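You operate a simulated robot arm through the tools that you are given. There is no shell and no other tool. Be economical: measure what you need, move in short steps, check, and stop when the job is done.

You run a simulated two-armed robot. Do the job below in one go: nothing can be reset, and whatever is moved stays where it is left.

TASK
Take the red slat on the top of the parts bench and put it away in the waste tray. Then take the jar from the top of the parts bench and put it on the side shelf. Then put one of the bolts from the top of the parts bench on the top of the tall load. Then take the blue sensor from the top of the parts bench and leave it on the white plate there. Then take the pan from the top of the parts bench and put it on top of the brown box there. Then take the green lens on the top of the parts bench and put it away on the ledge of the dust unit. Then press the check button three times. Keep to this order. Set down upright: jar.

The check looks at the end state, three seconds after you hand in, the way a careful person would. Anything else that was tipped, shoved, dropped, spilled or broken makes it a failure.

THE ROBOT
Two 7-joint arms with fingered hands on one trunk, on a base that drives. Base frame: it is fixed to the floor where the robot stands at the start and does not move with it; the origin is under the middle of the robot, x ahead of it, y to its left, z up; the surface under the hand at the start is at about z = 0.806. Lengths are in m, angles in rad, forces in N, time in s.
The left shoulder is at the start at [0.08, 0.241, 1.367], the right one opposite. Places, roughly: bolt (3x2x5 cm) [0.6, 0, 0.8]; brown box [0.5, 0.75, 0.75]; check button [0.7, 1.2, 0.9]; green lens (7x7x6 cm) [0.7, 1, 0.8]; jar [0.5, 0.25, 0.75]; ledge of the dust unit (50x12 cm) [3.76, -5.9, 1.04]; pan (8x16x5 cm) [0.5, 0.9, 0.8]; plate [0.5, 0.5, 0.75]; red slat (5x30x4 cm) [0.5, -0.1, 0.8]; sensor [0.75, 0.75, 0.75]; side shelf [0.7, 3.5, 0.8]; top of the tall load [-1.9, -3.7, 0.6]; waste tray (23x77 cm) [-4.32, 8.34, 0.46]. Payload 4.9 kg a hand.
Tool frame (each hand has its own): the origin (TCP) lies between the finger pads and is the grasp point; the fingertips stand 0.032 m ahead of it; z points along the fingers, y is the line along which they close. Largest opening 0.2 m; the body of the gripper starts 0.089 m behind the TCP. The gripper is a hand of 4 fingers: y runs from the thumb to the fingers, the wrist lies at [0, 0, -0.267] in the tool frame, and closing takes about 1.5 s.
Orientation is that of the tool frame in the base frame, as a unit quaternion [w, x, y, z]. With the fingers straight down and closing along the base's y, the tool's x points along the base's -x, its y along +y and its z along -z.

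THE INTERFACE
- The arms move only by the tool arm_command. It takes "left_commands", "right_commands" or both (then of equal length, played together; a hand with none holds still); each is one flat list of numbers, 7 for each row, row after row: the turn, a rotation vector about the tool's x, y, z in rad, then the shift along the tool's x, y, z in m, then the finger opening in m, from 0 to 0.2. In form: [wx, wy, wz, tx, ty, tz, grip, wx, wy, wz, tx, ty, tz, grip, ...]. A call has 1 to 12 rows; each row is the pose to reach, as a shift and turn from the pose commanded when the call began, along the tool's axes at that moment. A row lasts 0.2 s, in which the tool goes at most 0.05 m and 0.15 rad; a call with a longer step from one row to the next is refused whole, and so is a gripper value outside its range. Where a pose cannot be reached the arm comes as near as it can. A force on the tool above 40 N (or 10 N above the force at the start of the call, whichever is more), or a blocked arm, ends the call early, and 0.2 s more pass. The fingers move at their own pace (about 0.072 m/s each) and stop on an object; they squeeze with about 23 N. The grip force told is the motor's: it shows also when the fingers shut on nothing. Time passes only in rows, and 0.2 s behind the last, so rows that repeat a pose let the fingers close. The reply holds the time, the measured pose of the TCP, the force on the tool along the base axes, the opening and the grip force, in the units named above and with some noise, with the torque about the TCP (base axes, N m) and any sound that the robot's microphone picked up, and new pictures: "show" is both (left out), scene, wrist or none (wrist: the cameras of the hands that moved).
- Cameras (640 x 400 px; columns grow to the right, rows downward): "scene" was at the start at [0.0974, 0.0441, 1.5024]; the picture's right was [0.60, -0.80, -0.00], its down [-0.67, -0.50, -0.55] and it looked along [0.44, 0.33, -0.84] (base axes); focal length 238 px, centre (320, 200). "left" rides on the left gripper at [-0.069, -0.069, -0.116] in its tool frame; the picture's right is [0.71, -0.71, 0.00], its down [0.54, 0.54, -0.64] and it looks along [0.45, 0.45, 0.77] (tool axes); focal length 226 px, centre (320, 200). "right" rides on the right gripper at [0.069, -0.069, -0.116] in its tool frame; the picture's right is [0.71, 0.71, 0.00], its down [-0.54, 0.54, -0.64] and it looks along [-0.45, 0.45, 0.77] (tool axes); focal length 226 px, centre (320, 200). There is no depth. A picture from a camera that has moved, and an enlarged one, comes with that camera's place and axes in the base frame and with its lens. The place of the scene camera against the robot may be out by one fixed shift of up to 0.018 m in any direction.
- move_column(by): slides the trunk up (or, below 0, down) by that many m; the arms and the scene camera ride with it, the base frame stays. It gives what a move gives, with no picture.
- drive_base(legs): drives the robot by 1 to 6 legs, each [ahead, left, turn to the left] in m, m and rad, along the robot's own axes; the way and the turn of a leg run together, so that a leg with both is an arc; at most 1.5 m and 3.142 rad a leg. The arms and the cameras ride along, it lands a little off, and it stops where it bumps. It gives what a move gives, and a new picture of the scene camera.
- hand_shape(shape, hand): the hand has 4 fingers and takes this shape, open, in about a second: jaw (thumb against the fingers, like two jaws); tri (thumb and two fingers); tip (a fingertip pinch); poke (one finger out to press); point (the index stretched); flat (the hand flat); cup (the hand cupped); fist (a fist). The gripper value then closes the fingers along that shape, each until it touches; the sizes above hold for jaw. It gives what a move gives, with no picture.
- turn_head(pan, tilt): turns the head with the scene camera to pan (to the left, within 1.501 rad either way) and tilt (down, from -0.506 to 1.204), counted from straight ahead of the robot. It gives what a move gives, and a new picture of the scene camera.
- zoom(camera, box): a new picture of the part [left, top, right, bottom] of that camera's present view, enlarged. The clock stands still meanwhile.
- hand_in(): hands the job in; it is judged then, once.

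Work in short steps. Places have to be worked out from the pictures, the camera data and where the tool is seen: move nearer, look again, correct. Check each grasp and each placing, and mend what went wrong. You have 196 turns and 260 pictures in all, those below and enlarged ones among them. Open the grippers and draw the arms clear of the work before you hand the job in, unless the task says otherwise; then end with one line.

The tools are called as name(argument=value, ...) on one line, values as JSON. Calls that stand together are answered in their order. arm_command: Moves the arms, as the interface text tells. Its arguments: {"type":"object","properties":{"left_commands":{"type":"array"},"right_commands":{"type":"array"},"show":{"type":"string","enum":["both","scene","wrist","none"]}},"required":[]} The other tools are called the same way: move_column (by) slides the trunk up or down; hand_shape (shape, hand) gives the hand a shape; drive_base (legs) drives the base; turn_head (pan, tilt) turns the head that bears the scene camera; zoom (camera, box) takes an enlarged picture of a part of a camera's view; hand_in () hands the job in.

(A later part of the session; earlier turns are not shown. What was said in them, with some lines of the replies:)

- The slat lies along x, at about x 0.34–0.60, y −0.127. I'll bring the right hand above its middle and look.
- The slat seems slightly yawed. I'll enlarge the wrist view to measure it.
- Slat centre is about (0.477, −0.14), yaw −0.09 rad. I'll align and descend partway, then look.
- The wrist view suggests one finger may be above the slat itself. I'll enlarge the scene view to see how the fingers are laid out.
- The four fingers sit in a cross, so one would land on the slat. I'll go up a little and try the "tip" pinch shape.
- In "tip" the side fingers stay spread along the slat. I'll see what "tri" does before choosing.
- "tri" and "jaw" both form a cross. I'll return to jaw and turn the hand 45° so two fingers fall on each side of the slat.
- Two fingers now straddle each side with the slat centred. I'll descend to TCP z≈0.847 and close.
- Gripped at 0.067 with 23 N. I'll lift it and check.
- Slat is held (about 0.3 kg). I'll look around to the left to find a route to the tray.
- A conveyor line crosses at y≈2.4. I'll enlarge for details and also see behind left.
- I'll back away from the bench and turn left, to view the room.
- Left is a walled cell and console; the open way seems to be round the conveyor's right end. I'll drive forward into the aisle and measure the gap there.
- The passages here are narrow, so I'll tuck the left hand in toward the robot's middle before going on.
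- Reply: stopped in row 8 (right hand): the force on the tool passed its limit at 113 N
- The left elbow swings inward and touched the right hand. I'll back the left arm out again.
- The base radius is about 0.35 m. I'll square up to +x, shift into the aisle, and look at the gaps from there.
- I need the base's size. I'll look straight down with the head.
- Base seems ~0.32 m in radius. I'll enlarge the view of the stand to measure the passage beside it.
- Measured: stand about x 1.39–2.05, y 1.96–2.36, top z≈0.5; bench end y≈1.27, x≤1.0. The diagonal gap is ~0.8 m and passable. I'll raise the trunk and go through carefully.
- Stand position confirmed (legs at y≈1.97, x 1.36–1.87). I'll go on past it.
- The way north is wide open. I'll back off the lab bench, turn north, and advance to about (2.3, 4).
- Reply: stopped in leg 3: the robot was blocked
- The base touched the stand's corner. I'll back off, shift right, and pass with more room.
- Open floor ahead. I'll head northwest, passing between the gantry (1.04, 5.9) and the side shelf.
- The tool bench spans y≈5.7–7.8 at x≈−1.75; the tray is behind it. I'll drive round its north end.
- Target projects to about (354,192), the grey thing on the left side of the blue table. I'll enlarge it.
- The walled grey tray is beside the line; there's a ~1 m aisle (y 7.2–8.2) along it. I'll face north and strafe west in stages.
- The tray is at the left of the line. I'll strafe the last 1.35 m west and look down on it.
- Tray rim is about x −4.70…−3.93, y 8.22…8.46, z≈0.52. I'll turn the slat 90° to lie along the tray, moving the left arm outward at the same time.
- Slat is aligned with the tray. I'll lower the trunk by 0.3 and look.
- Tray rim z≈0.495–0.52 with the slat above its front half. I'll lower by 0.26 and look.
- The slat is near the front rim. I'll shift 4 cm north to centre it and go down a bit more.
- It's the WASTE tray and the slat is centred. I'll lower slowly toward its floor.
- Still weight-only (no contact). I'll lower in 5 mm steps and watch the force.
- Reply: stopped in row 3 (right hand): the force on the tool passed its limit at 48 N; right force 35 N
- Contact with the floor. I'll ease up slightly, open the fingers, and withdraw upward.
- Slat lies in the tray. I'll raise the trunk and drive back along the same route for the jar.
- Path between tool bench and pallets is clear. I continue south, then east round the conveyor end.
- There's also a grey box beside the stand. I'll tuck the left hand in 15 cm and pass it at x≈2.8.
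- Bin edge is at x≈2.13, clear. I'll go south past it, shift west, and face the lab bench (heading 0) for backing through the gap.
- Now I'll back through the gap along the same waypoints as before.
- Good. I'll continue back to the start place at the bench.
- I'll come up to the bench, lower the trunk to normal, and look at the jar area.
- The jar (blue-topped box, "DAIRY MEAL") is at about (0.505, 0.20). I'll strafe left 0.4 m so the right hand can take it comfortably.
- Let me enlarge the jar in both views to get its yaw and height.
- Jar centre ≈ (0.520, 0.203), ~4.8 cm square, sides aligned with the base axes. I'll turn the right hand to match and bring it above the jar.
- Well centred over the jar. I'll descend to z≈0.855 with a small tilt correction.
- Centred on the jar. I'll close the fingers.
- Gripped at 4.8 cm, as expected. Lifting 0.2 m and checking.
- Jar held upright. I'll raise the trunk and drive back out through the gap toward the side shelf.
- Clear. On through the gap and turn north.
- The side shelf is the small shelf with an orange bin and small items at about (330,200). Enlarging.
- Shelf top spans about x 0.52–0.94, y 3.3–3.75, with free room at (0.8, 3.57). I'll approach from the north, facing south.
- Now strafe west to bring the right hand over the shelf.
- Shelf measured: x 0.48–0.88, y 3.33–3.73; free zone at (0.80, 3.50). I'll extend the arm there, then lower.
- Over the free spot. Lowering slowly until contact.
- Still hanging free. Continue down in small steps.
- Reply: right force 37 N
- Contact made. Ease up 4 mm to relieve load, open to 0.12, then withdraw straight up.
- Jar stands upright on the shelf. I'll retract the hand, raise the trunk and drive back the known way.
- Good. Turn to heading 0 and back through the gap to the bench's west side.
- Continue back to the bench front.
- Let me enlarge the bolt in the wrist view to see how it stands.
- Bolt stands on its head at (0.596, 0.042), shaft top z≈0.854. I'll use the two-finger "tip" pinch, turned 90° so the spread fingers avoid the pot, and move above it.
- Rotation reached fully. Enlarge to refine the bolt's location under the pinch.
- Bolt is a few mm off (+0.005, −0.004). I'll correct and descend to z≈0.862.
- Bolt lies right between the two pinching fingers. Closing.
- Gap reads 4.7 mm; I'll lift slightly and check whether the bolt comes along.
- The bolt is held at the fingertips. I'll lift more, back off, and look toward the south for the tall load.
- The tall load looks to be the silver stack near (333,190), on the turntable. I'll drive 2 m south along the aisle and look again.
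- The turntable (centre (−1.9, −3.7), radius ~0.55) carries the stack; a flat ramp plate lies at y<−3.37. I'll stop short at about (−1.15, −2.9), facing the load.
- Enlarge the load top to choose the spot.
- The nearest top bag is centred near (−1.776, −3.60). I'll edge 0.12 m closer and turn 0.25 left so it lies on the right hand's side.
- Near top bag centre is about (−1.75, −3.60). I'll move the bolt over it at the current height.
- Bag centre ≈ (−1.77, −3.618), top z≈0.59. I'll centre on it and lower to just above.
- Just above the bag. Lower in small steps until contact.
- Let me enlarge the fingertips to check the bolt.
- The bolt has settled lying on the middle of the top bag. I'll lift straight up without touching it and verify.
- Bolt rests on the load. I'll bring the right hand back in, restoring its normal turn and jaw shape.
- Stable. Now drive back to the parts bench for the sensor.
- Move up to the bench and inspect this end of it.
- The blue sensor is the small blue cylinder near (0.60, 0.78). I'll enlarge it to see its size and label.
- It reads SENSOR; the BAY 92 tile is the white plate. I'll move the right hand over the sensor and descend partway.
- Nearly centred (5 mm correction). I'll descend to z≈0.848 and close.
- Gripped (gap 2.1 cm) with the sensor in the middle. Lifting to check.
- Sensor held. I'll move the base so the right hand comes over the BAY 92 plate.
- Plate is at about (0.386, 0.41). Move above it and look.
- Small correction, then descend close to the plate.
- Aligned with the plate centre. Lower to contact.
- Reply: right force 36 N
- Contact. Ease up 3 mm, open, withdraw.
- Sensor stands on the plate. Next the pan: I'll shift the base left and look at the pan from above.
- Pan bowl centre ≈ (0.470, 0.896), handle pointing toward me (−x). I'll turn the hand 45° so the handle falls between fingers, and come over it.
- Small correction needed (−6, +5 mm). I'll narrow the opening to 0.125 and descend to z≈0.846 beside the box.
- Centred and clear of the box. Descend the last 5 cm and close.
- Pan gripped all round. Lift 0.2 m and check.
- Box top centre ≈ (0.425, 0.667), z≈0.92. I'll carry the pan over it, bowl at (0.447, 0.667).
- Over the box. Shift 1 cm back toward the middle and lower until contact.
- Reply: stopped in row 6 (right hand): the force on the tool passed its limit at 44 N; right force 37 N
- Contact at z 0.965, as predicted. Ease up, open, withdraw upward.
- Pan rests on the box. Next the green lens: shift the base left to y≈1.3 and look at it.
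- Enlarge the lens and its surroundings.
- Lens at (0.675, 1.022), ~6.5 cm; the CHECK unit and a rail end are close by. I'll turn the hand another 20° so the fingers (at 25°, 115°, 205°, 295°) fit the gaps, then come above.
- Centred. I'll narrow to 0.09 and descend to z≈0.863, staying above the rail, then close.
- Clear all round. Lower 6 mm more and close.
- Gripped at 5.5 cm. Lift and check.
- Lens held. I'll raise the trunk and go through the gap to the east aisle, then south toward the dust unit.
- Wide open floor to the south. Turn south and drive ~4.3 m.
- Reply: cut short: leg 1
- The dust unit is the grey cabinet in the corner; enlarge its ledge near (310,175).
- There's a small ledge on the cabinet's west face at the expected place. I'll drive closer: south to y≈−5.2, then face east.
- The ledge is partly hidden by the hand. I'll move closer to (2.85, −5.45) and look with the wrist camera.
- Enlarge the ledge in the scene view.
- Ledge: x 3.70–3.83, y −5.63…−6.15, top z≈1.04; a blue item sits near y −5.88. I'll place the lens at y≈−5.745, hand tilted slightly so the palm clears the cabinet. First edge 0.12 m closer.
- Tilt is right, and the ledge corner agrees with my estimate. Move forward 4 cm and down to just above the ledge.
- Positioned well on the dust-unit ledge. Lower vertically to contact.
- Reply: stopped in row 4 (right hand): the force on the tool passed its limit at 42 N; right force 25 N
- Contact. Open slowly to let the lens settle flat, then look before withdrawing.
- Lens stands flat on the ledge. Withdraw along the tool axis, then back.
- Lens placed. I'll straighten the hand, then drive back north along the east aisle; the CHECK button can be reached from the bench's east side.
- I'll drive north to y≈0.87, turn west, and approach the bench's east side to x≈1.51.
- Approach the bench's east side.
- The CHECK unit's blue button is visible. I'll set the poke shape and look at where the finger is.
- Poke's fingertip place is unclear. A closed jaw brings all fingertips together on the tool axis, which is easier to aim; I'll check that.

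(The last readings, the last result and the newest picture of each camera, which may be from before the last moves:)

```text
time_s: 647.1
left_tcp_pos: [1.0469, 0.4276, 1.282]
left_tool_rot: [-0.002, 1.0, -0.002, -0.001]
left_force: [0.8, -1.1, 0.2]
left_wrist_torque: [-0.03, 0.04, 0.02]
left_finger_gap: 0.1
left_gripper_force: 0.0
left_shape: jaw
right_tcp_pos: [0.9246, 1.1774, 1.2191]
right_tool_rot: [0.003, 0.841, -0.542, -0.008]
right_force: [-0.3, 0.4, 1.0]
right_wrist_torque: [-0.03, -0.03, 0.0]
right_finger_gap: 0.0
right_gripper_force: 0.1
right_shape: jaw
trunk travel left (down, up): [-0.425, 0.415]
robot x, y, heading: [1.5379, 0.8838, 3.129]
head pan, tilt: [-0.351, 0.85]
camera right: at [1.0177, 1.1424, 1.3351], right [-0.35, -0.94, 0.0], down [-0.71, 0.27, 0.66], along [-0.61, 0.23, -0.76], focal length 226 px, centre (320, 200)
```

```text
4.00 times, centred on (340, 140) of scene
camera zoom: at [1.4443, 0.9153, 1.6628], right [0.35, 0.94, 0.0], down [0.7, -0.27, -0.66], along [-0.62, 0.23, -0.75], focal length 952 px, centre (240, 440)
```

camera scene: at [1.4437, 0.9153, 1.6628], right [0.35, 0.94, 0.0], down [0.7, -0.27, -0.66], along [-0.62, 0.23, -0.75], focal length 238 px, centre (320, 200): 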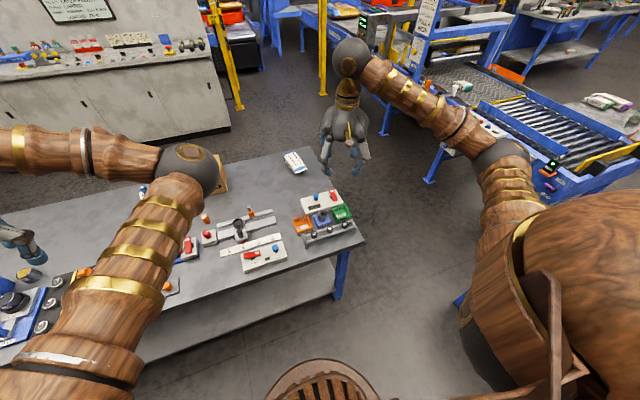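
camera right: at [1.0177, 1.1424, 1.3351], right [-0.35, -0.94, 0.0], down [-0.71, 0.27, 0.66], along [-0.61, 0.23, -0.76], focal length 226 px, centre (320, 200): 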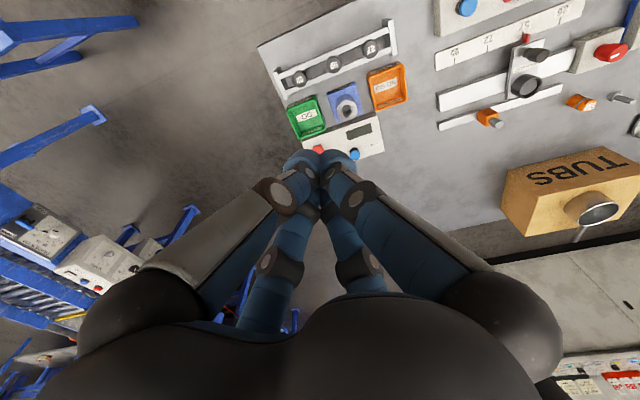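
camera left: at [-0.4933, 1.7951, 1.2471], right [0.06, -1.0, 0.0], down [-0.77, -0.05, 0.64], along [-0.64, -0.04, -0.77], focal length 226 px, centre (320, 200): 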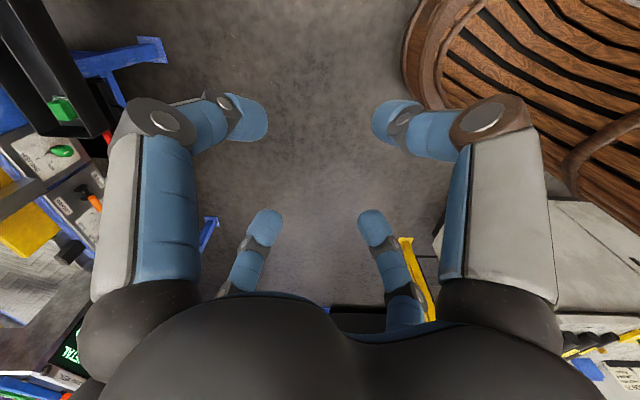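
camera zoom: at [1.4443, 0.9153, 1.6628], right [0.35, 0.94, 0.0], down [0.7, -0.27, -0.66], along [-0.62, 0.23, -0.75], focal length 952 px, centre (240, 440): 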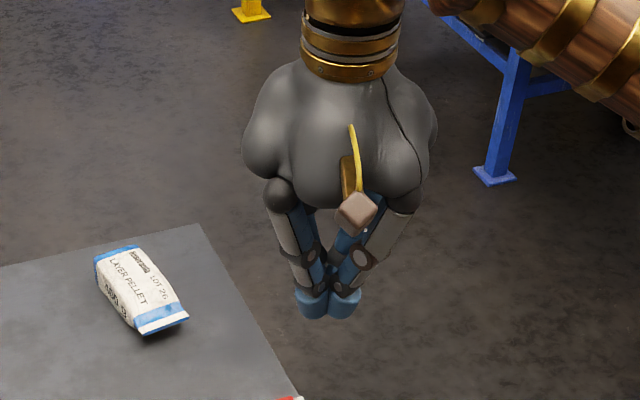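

Triangulating west- and east-side views, the button's cap is at (0.732, 1.160), top z≈0.847. I'll move over it, lower the trunk, and look.

arm_command(right_commands=[0, 0, 0, -0.0159, 0.0458, 0, 0, 0, 0, 0, -0.0318, 0.0915, 0, 0, 0, 0, 0, -0.0477, 0.137, 0, 0, 0, 0, 0, -0.0636, 0.183, 0, 0], show="none")

move_column(by=-0.15)

arm_command(right_commands=[0, 0, 0, 0, 0, 0.04, 0, 0, 0, 0, 0, 0, 0.08, 0, 0, 0, 0, 0, 0, 0.11, 0], show="both")

zoom(camera="scene", box=[250, 110, 390, 250])

```text
time_s: 648.1
left_tcp_pos: [1.0435, 0.4272, 1.2816]
left_tool_rot: [-0.002, 1.0, -0.003, 0.0]
left_force: [-0.4, 0.0, -0.1]
left_wrist_torque: [0.02, -0.05, -0.03]
left_finger_gap: 0.1002
left_gripper_force: 0.1
left_shape: jaw
right_tcp_pos: [0.7289, 1.1593, 1.2224]
right_tool_rot: [0.002, 0.84, -0.543, -0.008]
right_force: [-0.4, -0.1, -0.1]
right_wrist_torque: [0.01, -0.06, 0.01]
right_finger_gap: 0.0004
right_gripper_force: 23.0
right_shape: jaw
trunk travel left (down, up): [-0.425, 0.415]
robot x, y, heading: [1.5361, 0.8835, 3.129]
head pan, tilt: [-0.351, 0.85]
```

```text
time_s: 649.8
left_tcp_pos: [1.046, 0.4272, 1.1322]
left_tool_rot: [-0.002, 1.0, -0.002, -0.001]
left_force: [-0.1, 0.2, -0.8]
left_wrist_torque: [0.0, 0.04, 0.02]
left_finger_gap: 0.0999
left_gripper_force: 0.0
left_shape: jaw
right_tcp_pos: [0.7324, 1.1598, 1.0751]
right_tool_rot: [0.003, 0.84, -0.542, -0.008]
right_force: [0.1, 0.3, 0.1]
right_wrist_torque: [0.01, 0.01, -0.01]
right_finger_gap: 0.0
right_gripper_force: 22.9
right_shape: jaw
trunk travel left (down, up): [-0.275, 0.565]
robot x, y, heading: [1.5404, 0.8842, 3.127]
head pan, tilt: [-0.351, 0.85]
```

```text
time_s: 650.6
left_tcp_pos: [1.0462, 0.4282, 1.132]
left_tool_rot: [-0.003, 1.0, -0.002, -0.001]
left_force: [0.5, -0.2, 0.5]
left_wrist_torque: [-0.01, -0.01, 0.02]
left_finger_gap: 0.1002
left_gripper_force: 0.1
left_shape: jaw
right_tcp_pos: [0.7282, 1.1608, 0.9643]
right_tool_rot: [0.003, 0.84, -0.542, -0.008]
right_force: [-0.6, 0.1, 0.1]
right_wrist_torque: [-0.01, -0.01, 0.0]
right_finger_gap: 0.0002
right_gripper_force: 22.9
right_shape: jaw
trunk travel left (down, up): [-0.275, 0.565]
robot x, y, heading: [1.5379, 0.8826, 3.137]
head pan, tilt: [-0.351, 0.85]
camera scene: at [1.4439, 0.9152, 1.5129], right [0.35, 0.94, 0.0], down [0.7, -0.27, -0.66], along [-0.62, 0.23, -0.75], focal length 238 px, centre (320, 200)
camera right: at [0.822, 1.1258, 1.08], right [-0.35, -0.94, 0.0], down [-0.71, 0.27, 0.66], along [-0.61, 0.23, -0.76], focal length 226 px, centre (320, 200)
```

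scene: 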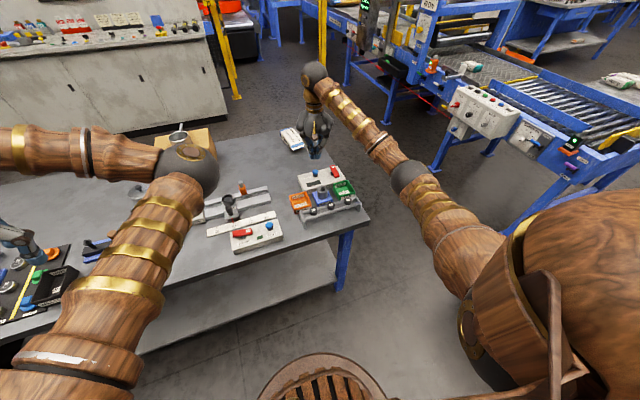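
right: 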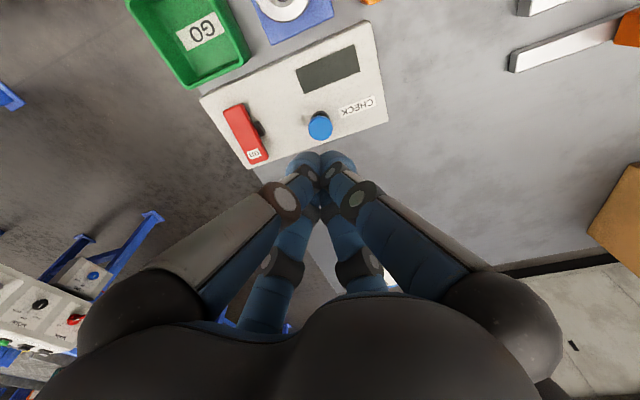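

```text
2.86 times, centred on (320, 180) of scene
camera zoom: at [1.4439, 0.9152, 1.5129], right [0.35, 0.94, 0.0], down [0.7, -0.27, -0.66], along [-0.62, 0.23, -0.75], focal length 680 px, centre (320, 257)
```

zoom: 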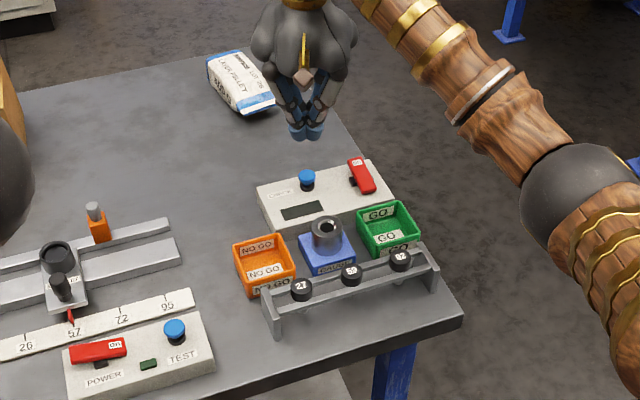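

Cap seen at (0.733, 1.159): a 5 mm correction. Lower to just above it.

arm_command(right_commands=[0, 0, 0, 0.0033, -0.0035, 0.03, 0, 0, 0, 0, 0.0033, -0.0035, 0.055, 0, 0, 0, 0, 0.0033, -0.0035, 0.065, 0], show="wrist")

zoom(camera="scene", box=[280, 120, 360, 220])

```text
time_s: 651.4
left_tcp_pos: [1.0466, 0.4283, 1.1321]
left_tool_rot: [-0.002, 1.0, -0.002, -0.001]
left_force: [-0.3, 0.0, 0.1]
left_wrist_torque: [-0.01, -0.03, -0.02]
left_finger_gap: 0.1003
left_gripper_force: 0.1
left_shape: jaw
right_tcp_pos: [0.7323, 1.159, 0.898]
right_tool_rot: [0.003, 0.84, -0.542, -0.007]
right_force: [-0.1, 0.7, 1.0]
right_wrist_torque: [-0.01, 0.03, -0.01]
right_finger_gap: 0.0002
right_gripper_force: 22.8
right_shape: jaw
trunk travel left (down, up): [-0.275, 0.565]
robot x, y, heading: [1.5348, 0.8851, 3.129]
head pan, tilt: [-0.351, 0.85]
camera right: at [0.826, 1.1238, 1.0139], right [-0.35, -0.94, 0.0], down [-0.71, 0.27, 0.65], along [-0.61, 0.23, -0.76], focal length 226 px, centre (320, 200)
```

right: 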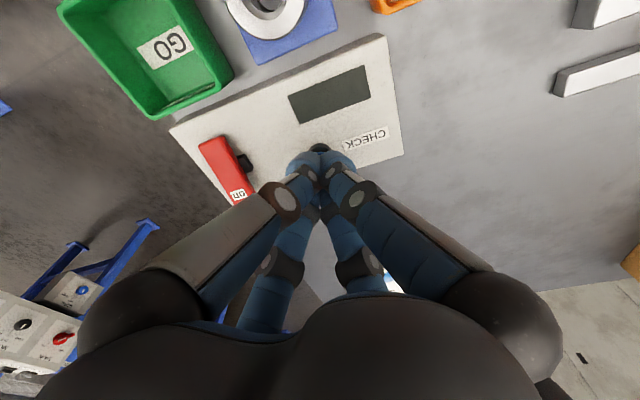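

```text
4.00 times, centred on (320, 170) of scene
camera zoom: at [1.4444, 0.9153, 1.5128], right [0.35, 0.94, 0.0], down [0.7, -0.27, -0.66], along [-0.62, 0.23, -0.75], focal length 952 px, centre (320, 320)
```

zoom: 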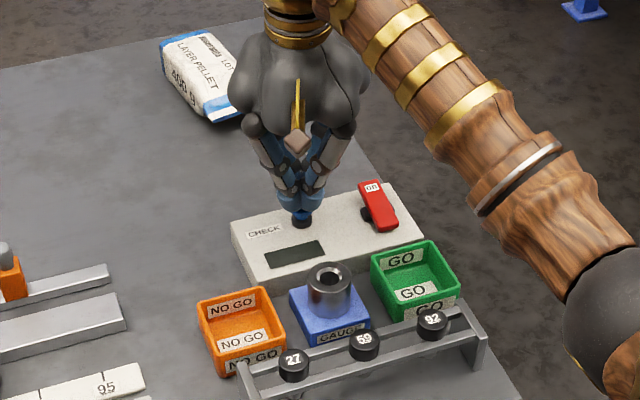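

The fingertips are right over the cap. Press down in small steps, listening.

arm_command(right_commands=[0, 0, 0, 0, 0, 0.005, 0, 0, 0, 0, 0, 0, 0.009, 0, 0, 0, 0, 0, 0, 0.013, 0, 0, 0, 0, 0, 0, 0.016, 0, 0, 0, 0, 0, 0, 0.019, 0, 0, 0, 0, 0, 0, 0.022, 0], show="wrist")

```text
time_s: 652.8
left_tcp_pos: [1.0487, 0.4263, 1.1332]
left_tool_rot: [-0.002, 1.0, -0.002, -0.003]
left_force: [1.4, 0.0, 0.6]
left_wrist_torque: [-0.01, -0.04, 0.03]
left_finger_gap: 0.1
left_gripper_force: 0.1
left_shape: jaw
right_tcp_pos: [0.7331, 1.1596, 0.8819]
right_tool_rot: [0.005, 0.84, -0.543, -0.012]
right_force: [-5.5, 2.7, 34.0]
right_wrist_torque: [0.32, 0.42, 0.05]
right_finger_gap: 0.0003
right_gripper_force: 22.7
right_shape: jaw
trunk travel left (down, up): [-0.275, 0.565]
robot x, y, heading: [1.5419, 0.8839, 3.131]
head pan, tilt: [-0.351, 0.85]
heard: click
camera right: at [0.827, 1.1235, 0.9966], right [-0.35, -0.94, 0.0], down [-0.7, 0.27, 0.66], along [-0.62, 0.23, -0.75], focal length 226 px, centre (320, 200)
```

right: 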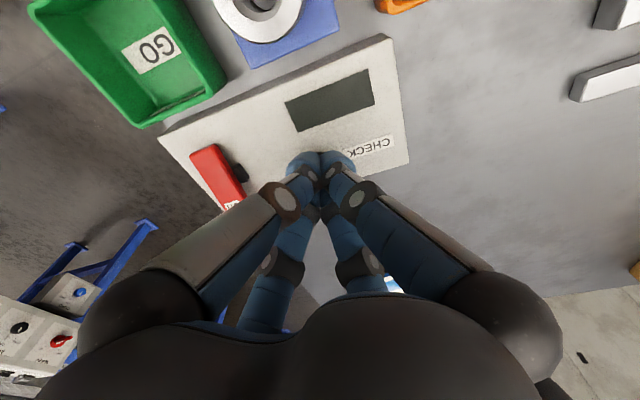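

A click: press 1. Raise fully to release.

arm_command(right_commands=[0, 0, 0, 0, 0, -0.01, 0, 0, 0, 0, 0, 0, -0.022, 0, 0, 0, 0, 0, 0, -0.028, 0, 0, 0, 0, 0, 0, -0.028, 0], show="none")

zoom(camera="scene", box=[280, 120, 360, 220])

```text
time_s: 653.8
left_tcp_pos: [1.0457, 0.4283, 1.1314]
left_tool_rot: [-0.002, 1.0, -0.001, -0.001]
left_force: [-0.4, -0.2, 0.0]
left_wrist_torque: [-0.01, -0.03, 0.01]
left_finger_gap: 0.1002
left_gripper_force: 0.0
left_shape: jaw
right_tcp_pos: [0.7318, 1.1589, 0.9046]
right_tool_rot: [0.003, 0.841, -0.541, -0.007]
right_force: [-0.3, 0.1, -0.1]
right_wrist_torque: [0.02, -0.02, -0.03]
right_finger_gap: 0.0
right_gripper_force: 23.1
right_shape: jaw
trunk travel left (down, up): [-0.275, 0.565]
robot x, y, heading: [1.5374, 0.8816, 3.131]
head pan, tilt: [-0.351, 0.85]
```

```text
4.00 times, centred on (320, 170) of scene
camera zoom: at [1.444, 0.9152, 1.5127], right [0.35, 0.94, 0.0], down [0.7, -0.27, -0.66], along [-0.62, 0.23, -0.75], focal length 952 px, centre (320, 320)
```

zoom: 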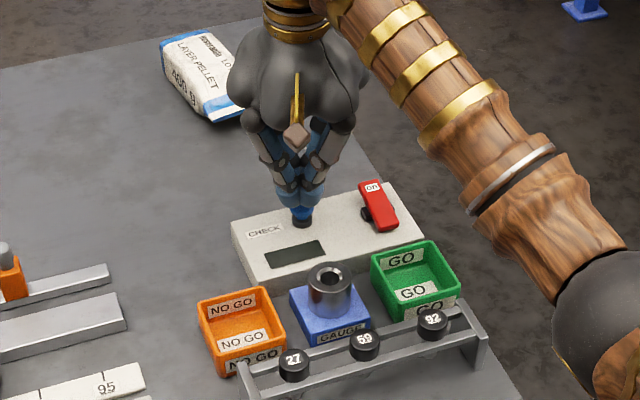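

Press 2: same depth and release.

arm_command(right_commands=[0, 0, 0, 0, 0, 0.011, 0, 0, 0, 0, 0, 0, 0.018, 0, 0, 0, 0, 0, 0, 0.022, 0, 0, 0, 0, 0, 0, 0.025, 0, 0, 0, 0, 0, 0, 0.028, 0, 0, 0, 0, 0, 0, 0.015, 0, 0, 0, 0, 0, 0, 0.0, 0, 0, 0, 0, 0, 0, 0.0, 0], show="none")

```text
time_s: 655.6
left_tcp_pos: [1.0457, 0.4273, 1.1324]
left_tool_rot: [-0.002, 1.0, -0.002, -0.002]
left_force: [0.2, -0.2, -0.8]
left_wrist_torque: [-0.02, 0.01, -0.02]
left_finger_gap: 0.1004
left_gripper_force: 0.0
left_shape: jaw
right_tcp_pos: [0.7334, 1.1592, 0.9031]
right_tool_rot: [0.003, 0.84, -0.542, -0.008]
right_force: [0.1, 0.1, 0.1]
right_wrist_torque: [-0.02, 0.0, -0.01]
right_finger_gap: 0.0
right_gripper_force: 23.0
right_shape: jaw
trunk travel left (down, up): [-0.275, 0.565]
robot x, y, heading: [1.5386, 0.8865, 3.125]
head pan, tilt: [-0.351, 0.85]
heard: click
```

One click: press 2. Now press 3.

arm_command(right_commands=[0, 0, 0, 0, 0, 0.011, 0, 0, 0, 0, 0, 0, 0.018, 0, 0, 0, 0, 0, 0, 0.022, 0, 0, 0, 0, 0, 0, 0.025, 0, 0, 0, 0, 0, 0, 0.028, 0, 0, 0, 0, 0, 0, 0.015, 0, 0, 0, 0, 0, 0, 0.0, 0, 0, 0, 0, 0, 0, -0.04, 0, 0, 0, 0, 0, 0, -0.09, 0, 0, 0, 0, 0, 0, -0.13, 0], show="scene")

zoom(camera="scene", box=[160, 110, 380, 270])

```text
time_s: 657.8
left_tcp_pos: [1.0484, 0.4286, 1.1327]
left_tool_rot: [-0.001, 1.0, -0.002, -0.002]
left_force: [0.3, 0.4, 0.3]
left_wrist_torque: [0.01, 0.02, 0.01]
left_finger_gap: 0.1003
left_gripper_force: 0.1
left_shape: jaw
right_tcp_pos: [0.7349, 1.1601, 1.0359]
right_tool_rot: [0.002, 0.841, -0.542, -0.007]
right_force: [0.6, 0.1, 0.6]
right_wrist_torque: [-0.01, 0.01, 0.03]
right_finger_gap: 0.0002
right_gripper_force: 22.9
right_shape: jaw
trunk travel left (down, up): [-0.275, 0.565]
robot x, y, heading: [1.5373, 0.8838, 3.127]
head pan, tilt: [-0.351, 0.85]
heard: click
camera scene: at [1.4455, 0.9148, 1.5128], right [0.35, 0.94, 0.0], down [0.7, -0.27, -0.66], along [-0.62, 0.23, -0.75], focal length 238 px, centre (320, 200)
```

scene: 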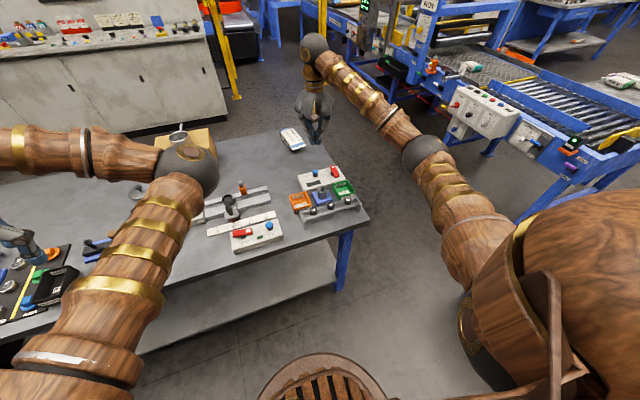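

```text
2.50 times, centred on (270, 190) of scene
camera zoom: at [1.4455, 0.9148, 1.5128], right [0.35, 0.94, 0.0], down [0.7, -0.27, -0.66], along [-0.62, 0.23, -0.75], focal length 595 px, centre (445, 225)
```

zoom: 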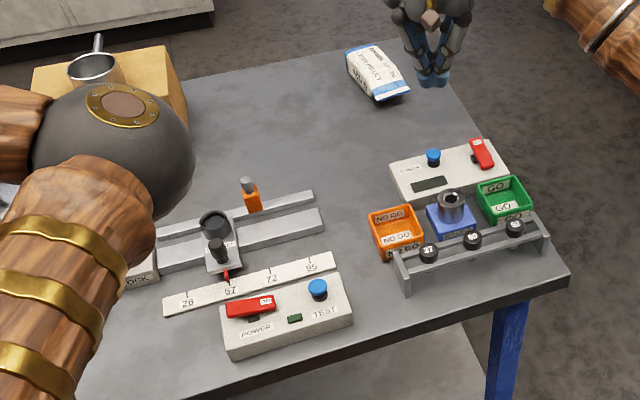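

Three clicks in all. I'll open the grippers, raise the trunk and back away from the bench.

arm_command(right_commands=[0, 0, 0, 0, 0, -0.04, 0.05, 0, 0, 0, 0, 0, -0.08, 0.1, 0, 0, 0, 0, 0, -0.1, 0.15, 0, 0, 0, 0, 0, -0.1, 0.2, 0, 0, 0, 0, 0, -0.1, 0.2, 0, 0, 0, 0, 0, -0.1, 0.2], left_commands=[0, 0, 0, 0, 0, -0.02, 0.12, 0, 0, 0, 0, 0, -0.04, 0.15, 0, 0, 0, 0, 0, -0.05, 0.2, 0, 0, 0, 0, 0, -0.05, 0.2, 0, 0, 0, 0, 0, -0.05, 0.2, 0, 0, 0, 0, 0, -0.05, 0.2], show="none")

drive_base(legs=[[-0.6, 0, 0]])

turn_head(pan=-0.1, tilt=0.6)

```text
time_s: 659.2
left_tcp_pos: [1.0453, 0.4271, 1.1824]
left_tool_rot: [-0.002, 1.0, -0.001, -0.001]
left_force: [0.3, -0.3, -0.2]
left_wrist_torque: [0.02, 0.02, 0.0]
left_finger_gap: 0.1999
left_gripper_force: 0.1
left_shape: jaw
right_tcp_pos: [0.735, 1.1586, 1.1351]
right_tool_rot: [0.003, 0.841, -0.542, -0.007]
right_force: [0.1, -0.1, -0.3]
right_wrist_torque: [-0.03, 0.01, -0.04]
right_finger_gap: 0.1558
right_gripper_force: 0.1
right_shape: jaw
trunk travel left (down, up): [-0.275, 0.565]
robot x, y, heading: [1.5383, 0.8847, 3.131]
head pan, tilt: [-0.351, 0.85]
```

```text
time_s: 662.6
left_tcp_pos: [1.6382, 0.4235, 1.183]
left_tool_rot: [-0.002, 1.0, -0.011, -0.002]
left_force: [-0.2, -0.9, 0.3]
left_wrist_torque: [-0.02, 0.0, 0.0]
left_finger_gap: 0.1999
left_gripper_force: 0.1
left_shape: jaw
right_tcp_pos: [1.3412, 1.1592, 1.1348]
right_tool_rot: [0.003, 0.835, -0.55, -0.007]
right_force: [0.3, -0.3, 0.6]
right_wrist_torque: [0.0, 0.02, -0.03]
right_finger_gap: 0.1999
right_gripper_force: 0.2
right_shape: jaw
trunk travel left (down, up): [-0.275, 0.565]
robot x, y, heading: [2.1377, 0.8721, 3.11]
head pan, tilt: [-0.351, 0.85]
camera scene: at [2.0452, 0.905, 1.5127], right [0.37, 0.93, 0.0], down [0.7, -0.28, -0.66], along [-0.61, 0.24, -0.75], focal length 238 px, centre (320, 200)
```

scene: 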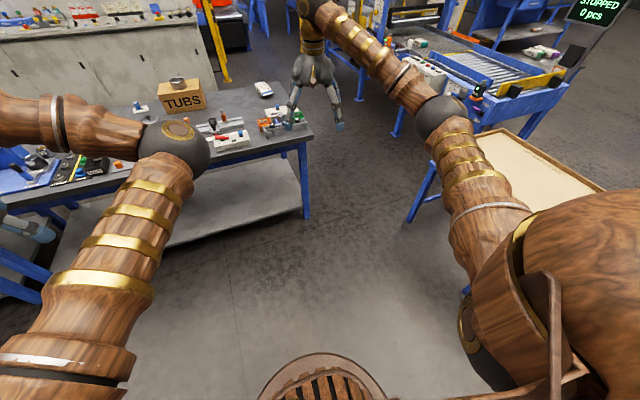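

```text
time_s: 663.4
left_tcp_pos: [1.6391, 0.4241, 1.1841]
left_tool_rot: [-0.002, 1.0, -0.01, -0.001]
left_force: [-0.4, 0.4, -0.4]
left_wrist_torque: [0.02, -0.02, 0.03]
left_finger_gap: 0.1999
left_gripper_force: 0.1
left_shape: jaw
right_tcp_pos: [1.3415, 1.16, 1.1352]
right_tool_rot: [0.003, 0.836, -0.549, -0.008]
right_force: [-0.5, -0.2, 0.3]
right_wrist_torque: [-0.02, 0.02, -0.02]
right_finger_gap: 0.2
right_gripper_force: 0.0
right_shape: jaw
trunk travel left (down, up): [-0.275, 0.565]
robot x, y, heading: [2.1362, 0.8727, 3.111]
head pan, tilt: [-0.099, 0.6]
camera scene: at [2.0309, 0.8873, 1.5337], right [0.13, 0.99, 0.0], down [0.56, -0.07, -0.82], along [-0.82, 0.11, -0.57], focal length 238 px, centre (320, 200)
```

scene: 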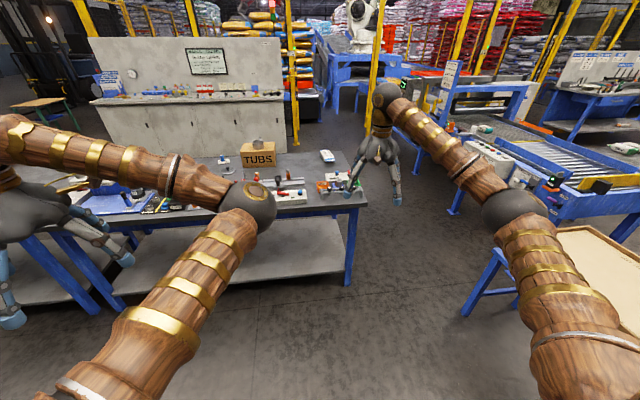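

Everything is placed, the pan is still on the box and the sensor on the plate, and both arms are clear with the hands open. I'll hand the job in.

hand_in()

```text
The job is handed in.
```

I did all seven steps in the order you gave and handed the job in. The jar stands upright on the side shelf, and each of the three button presses gave a click. The robot's base bumped the blue stand once on the first trip, but I saw no sign that it moved.
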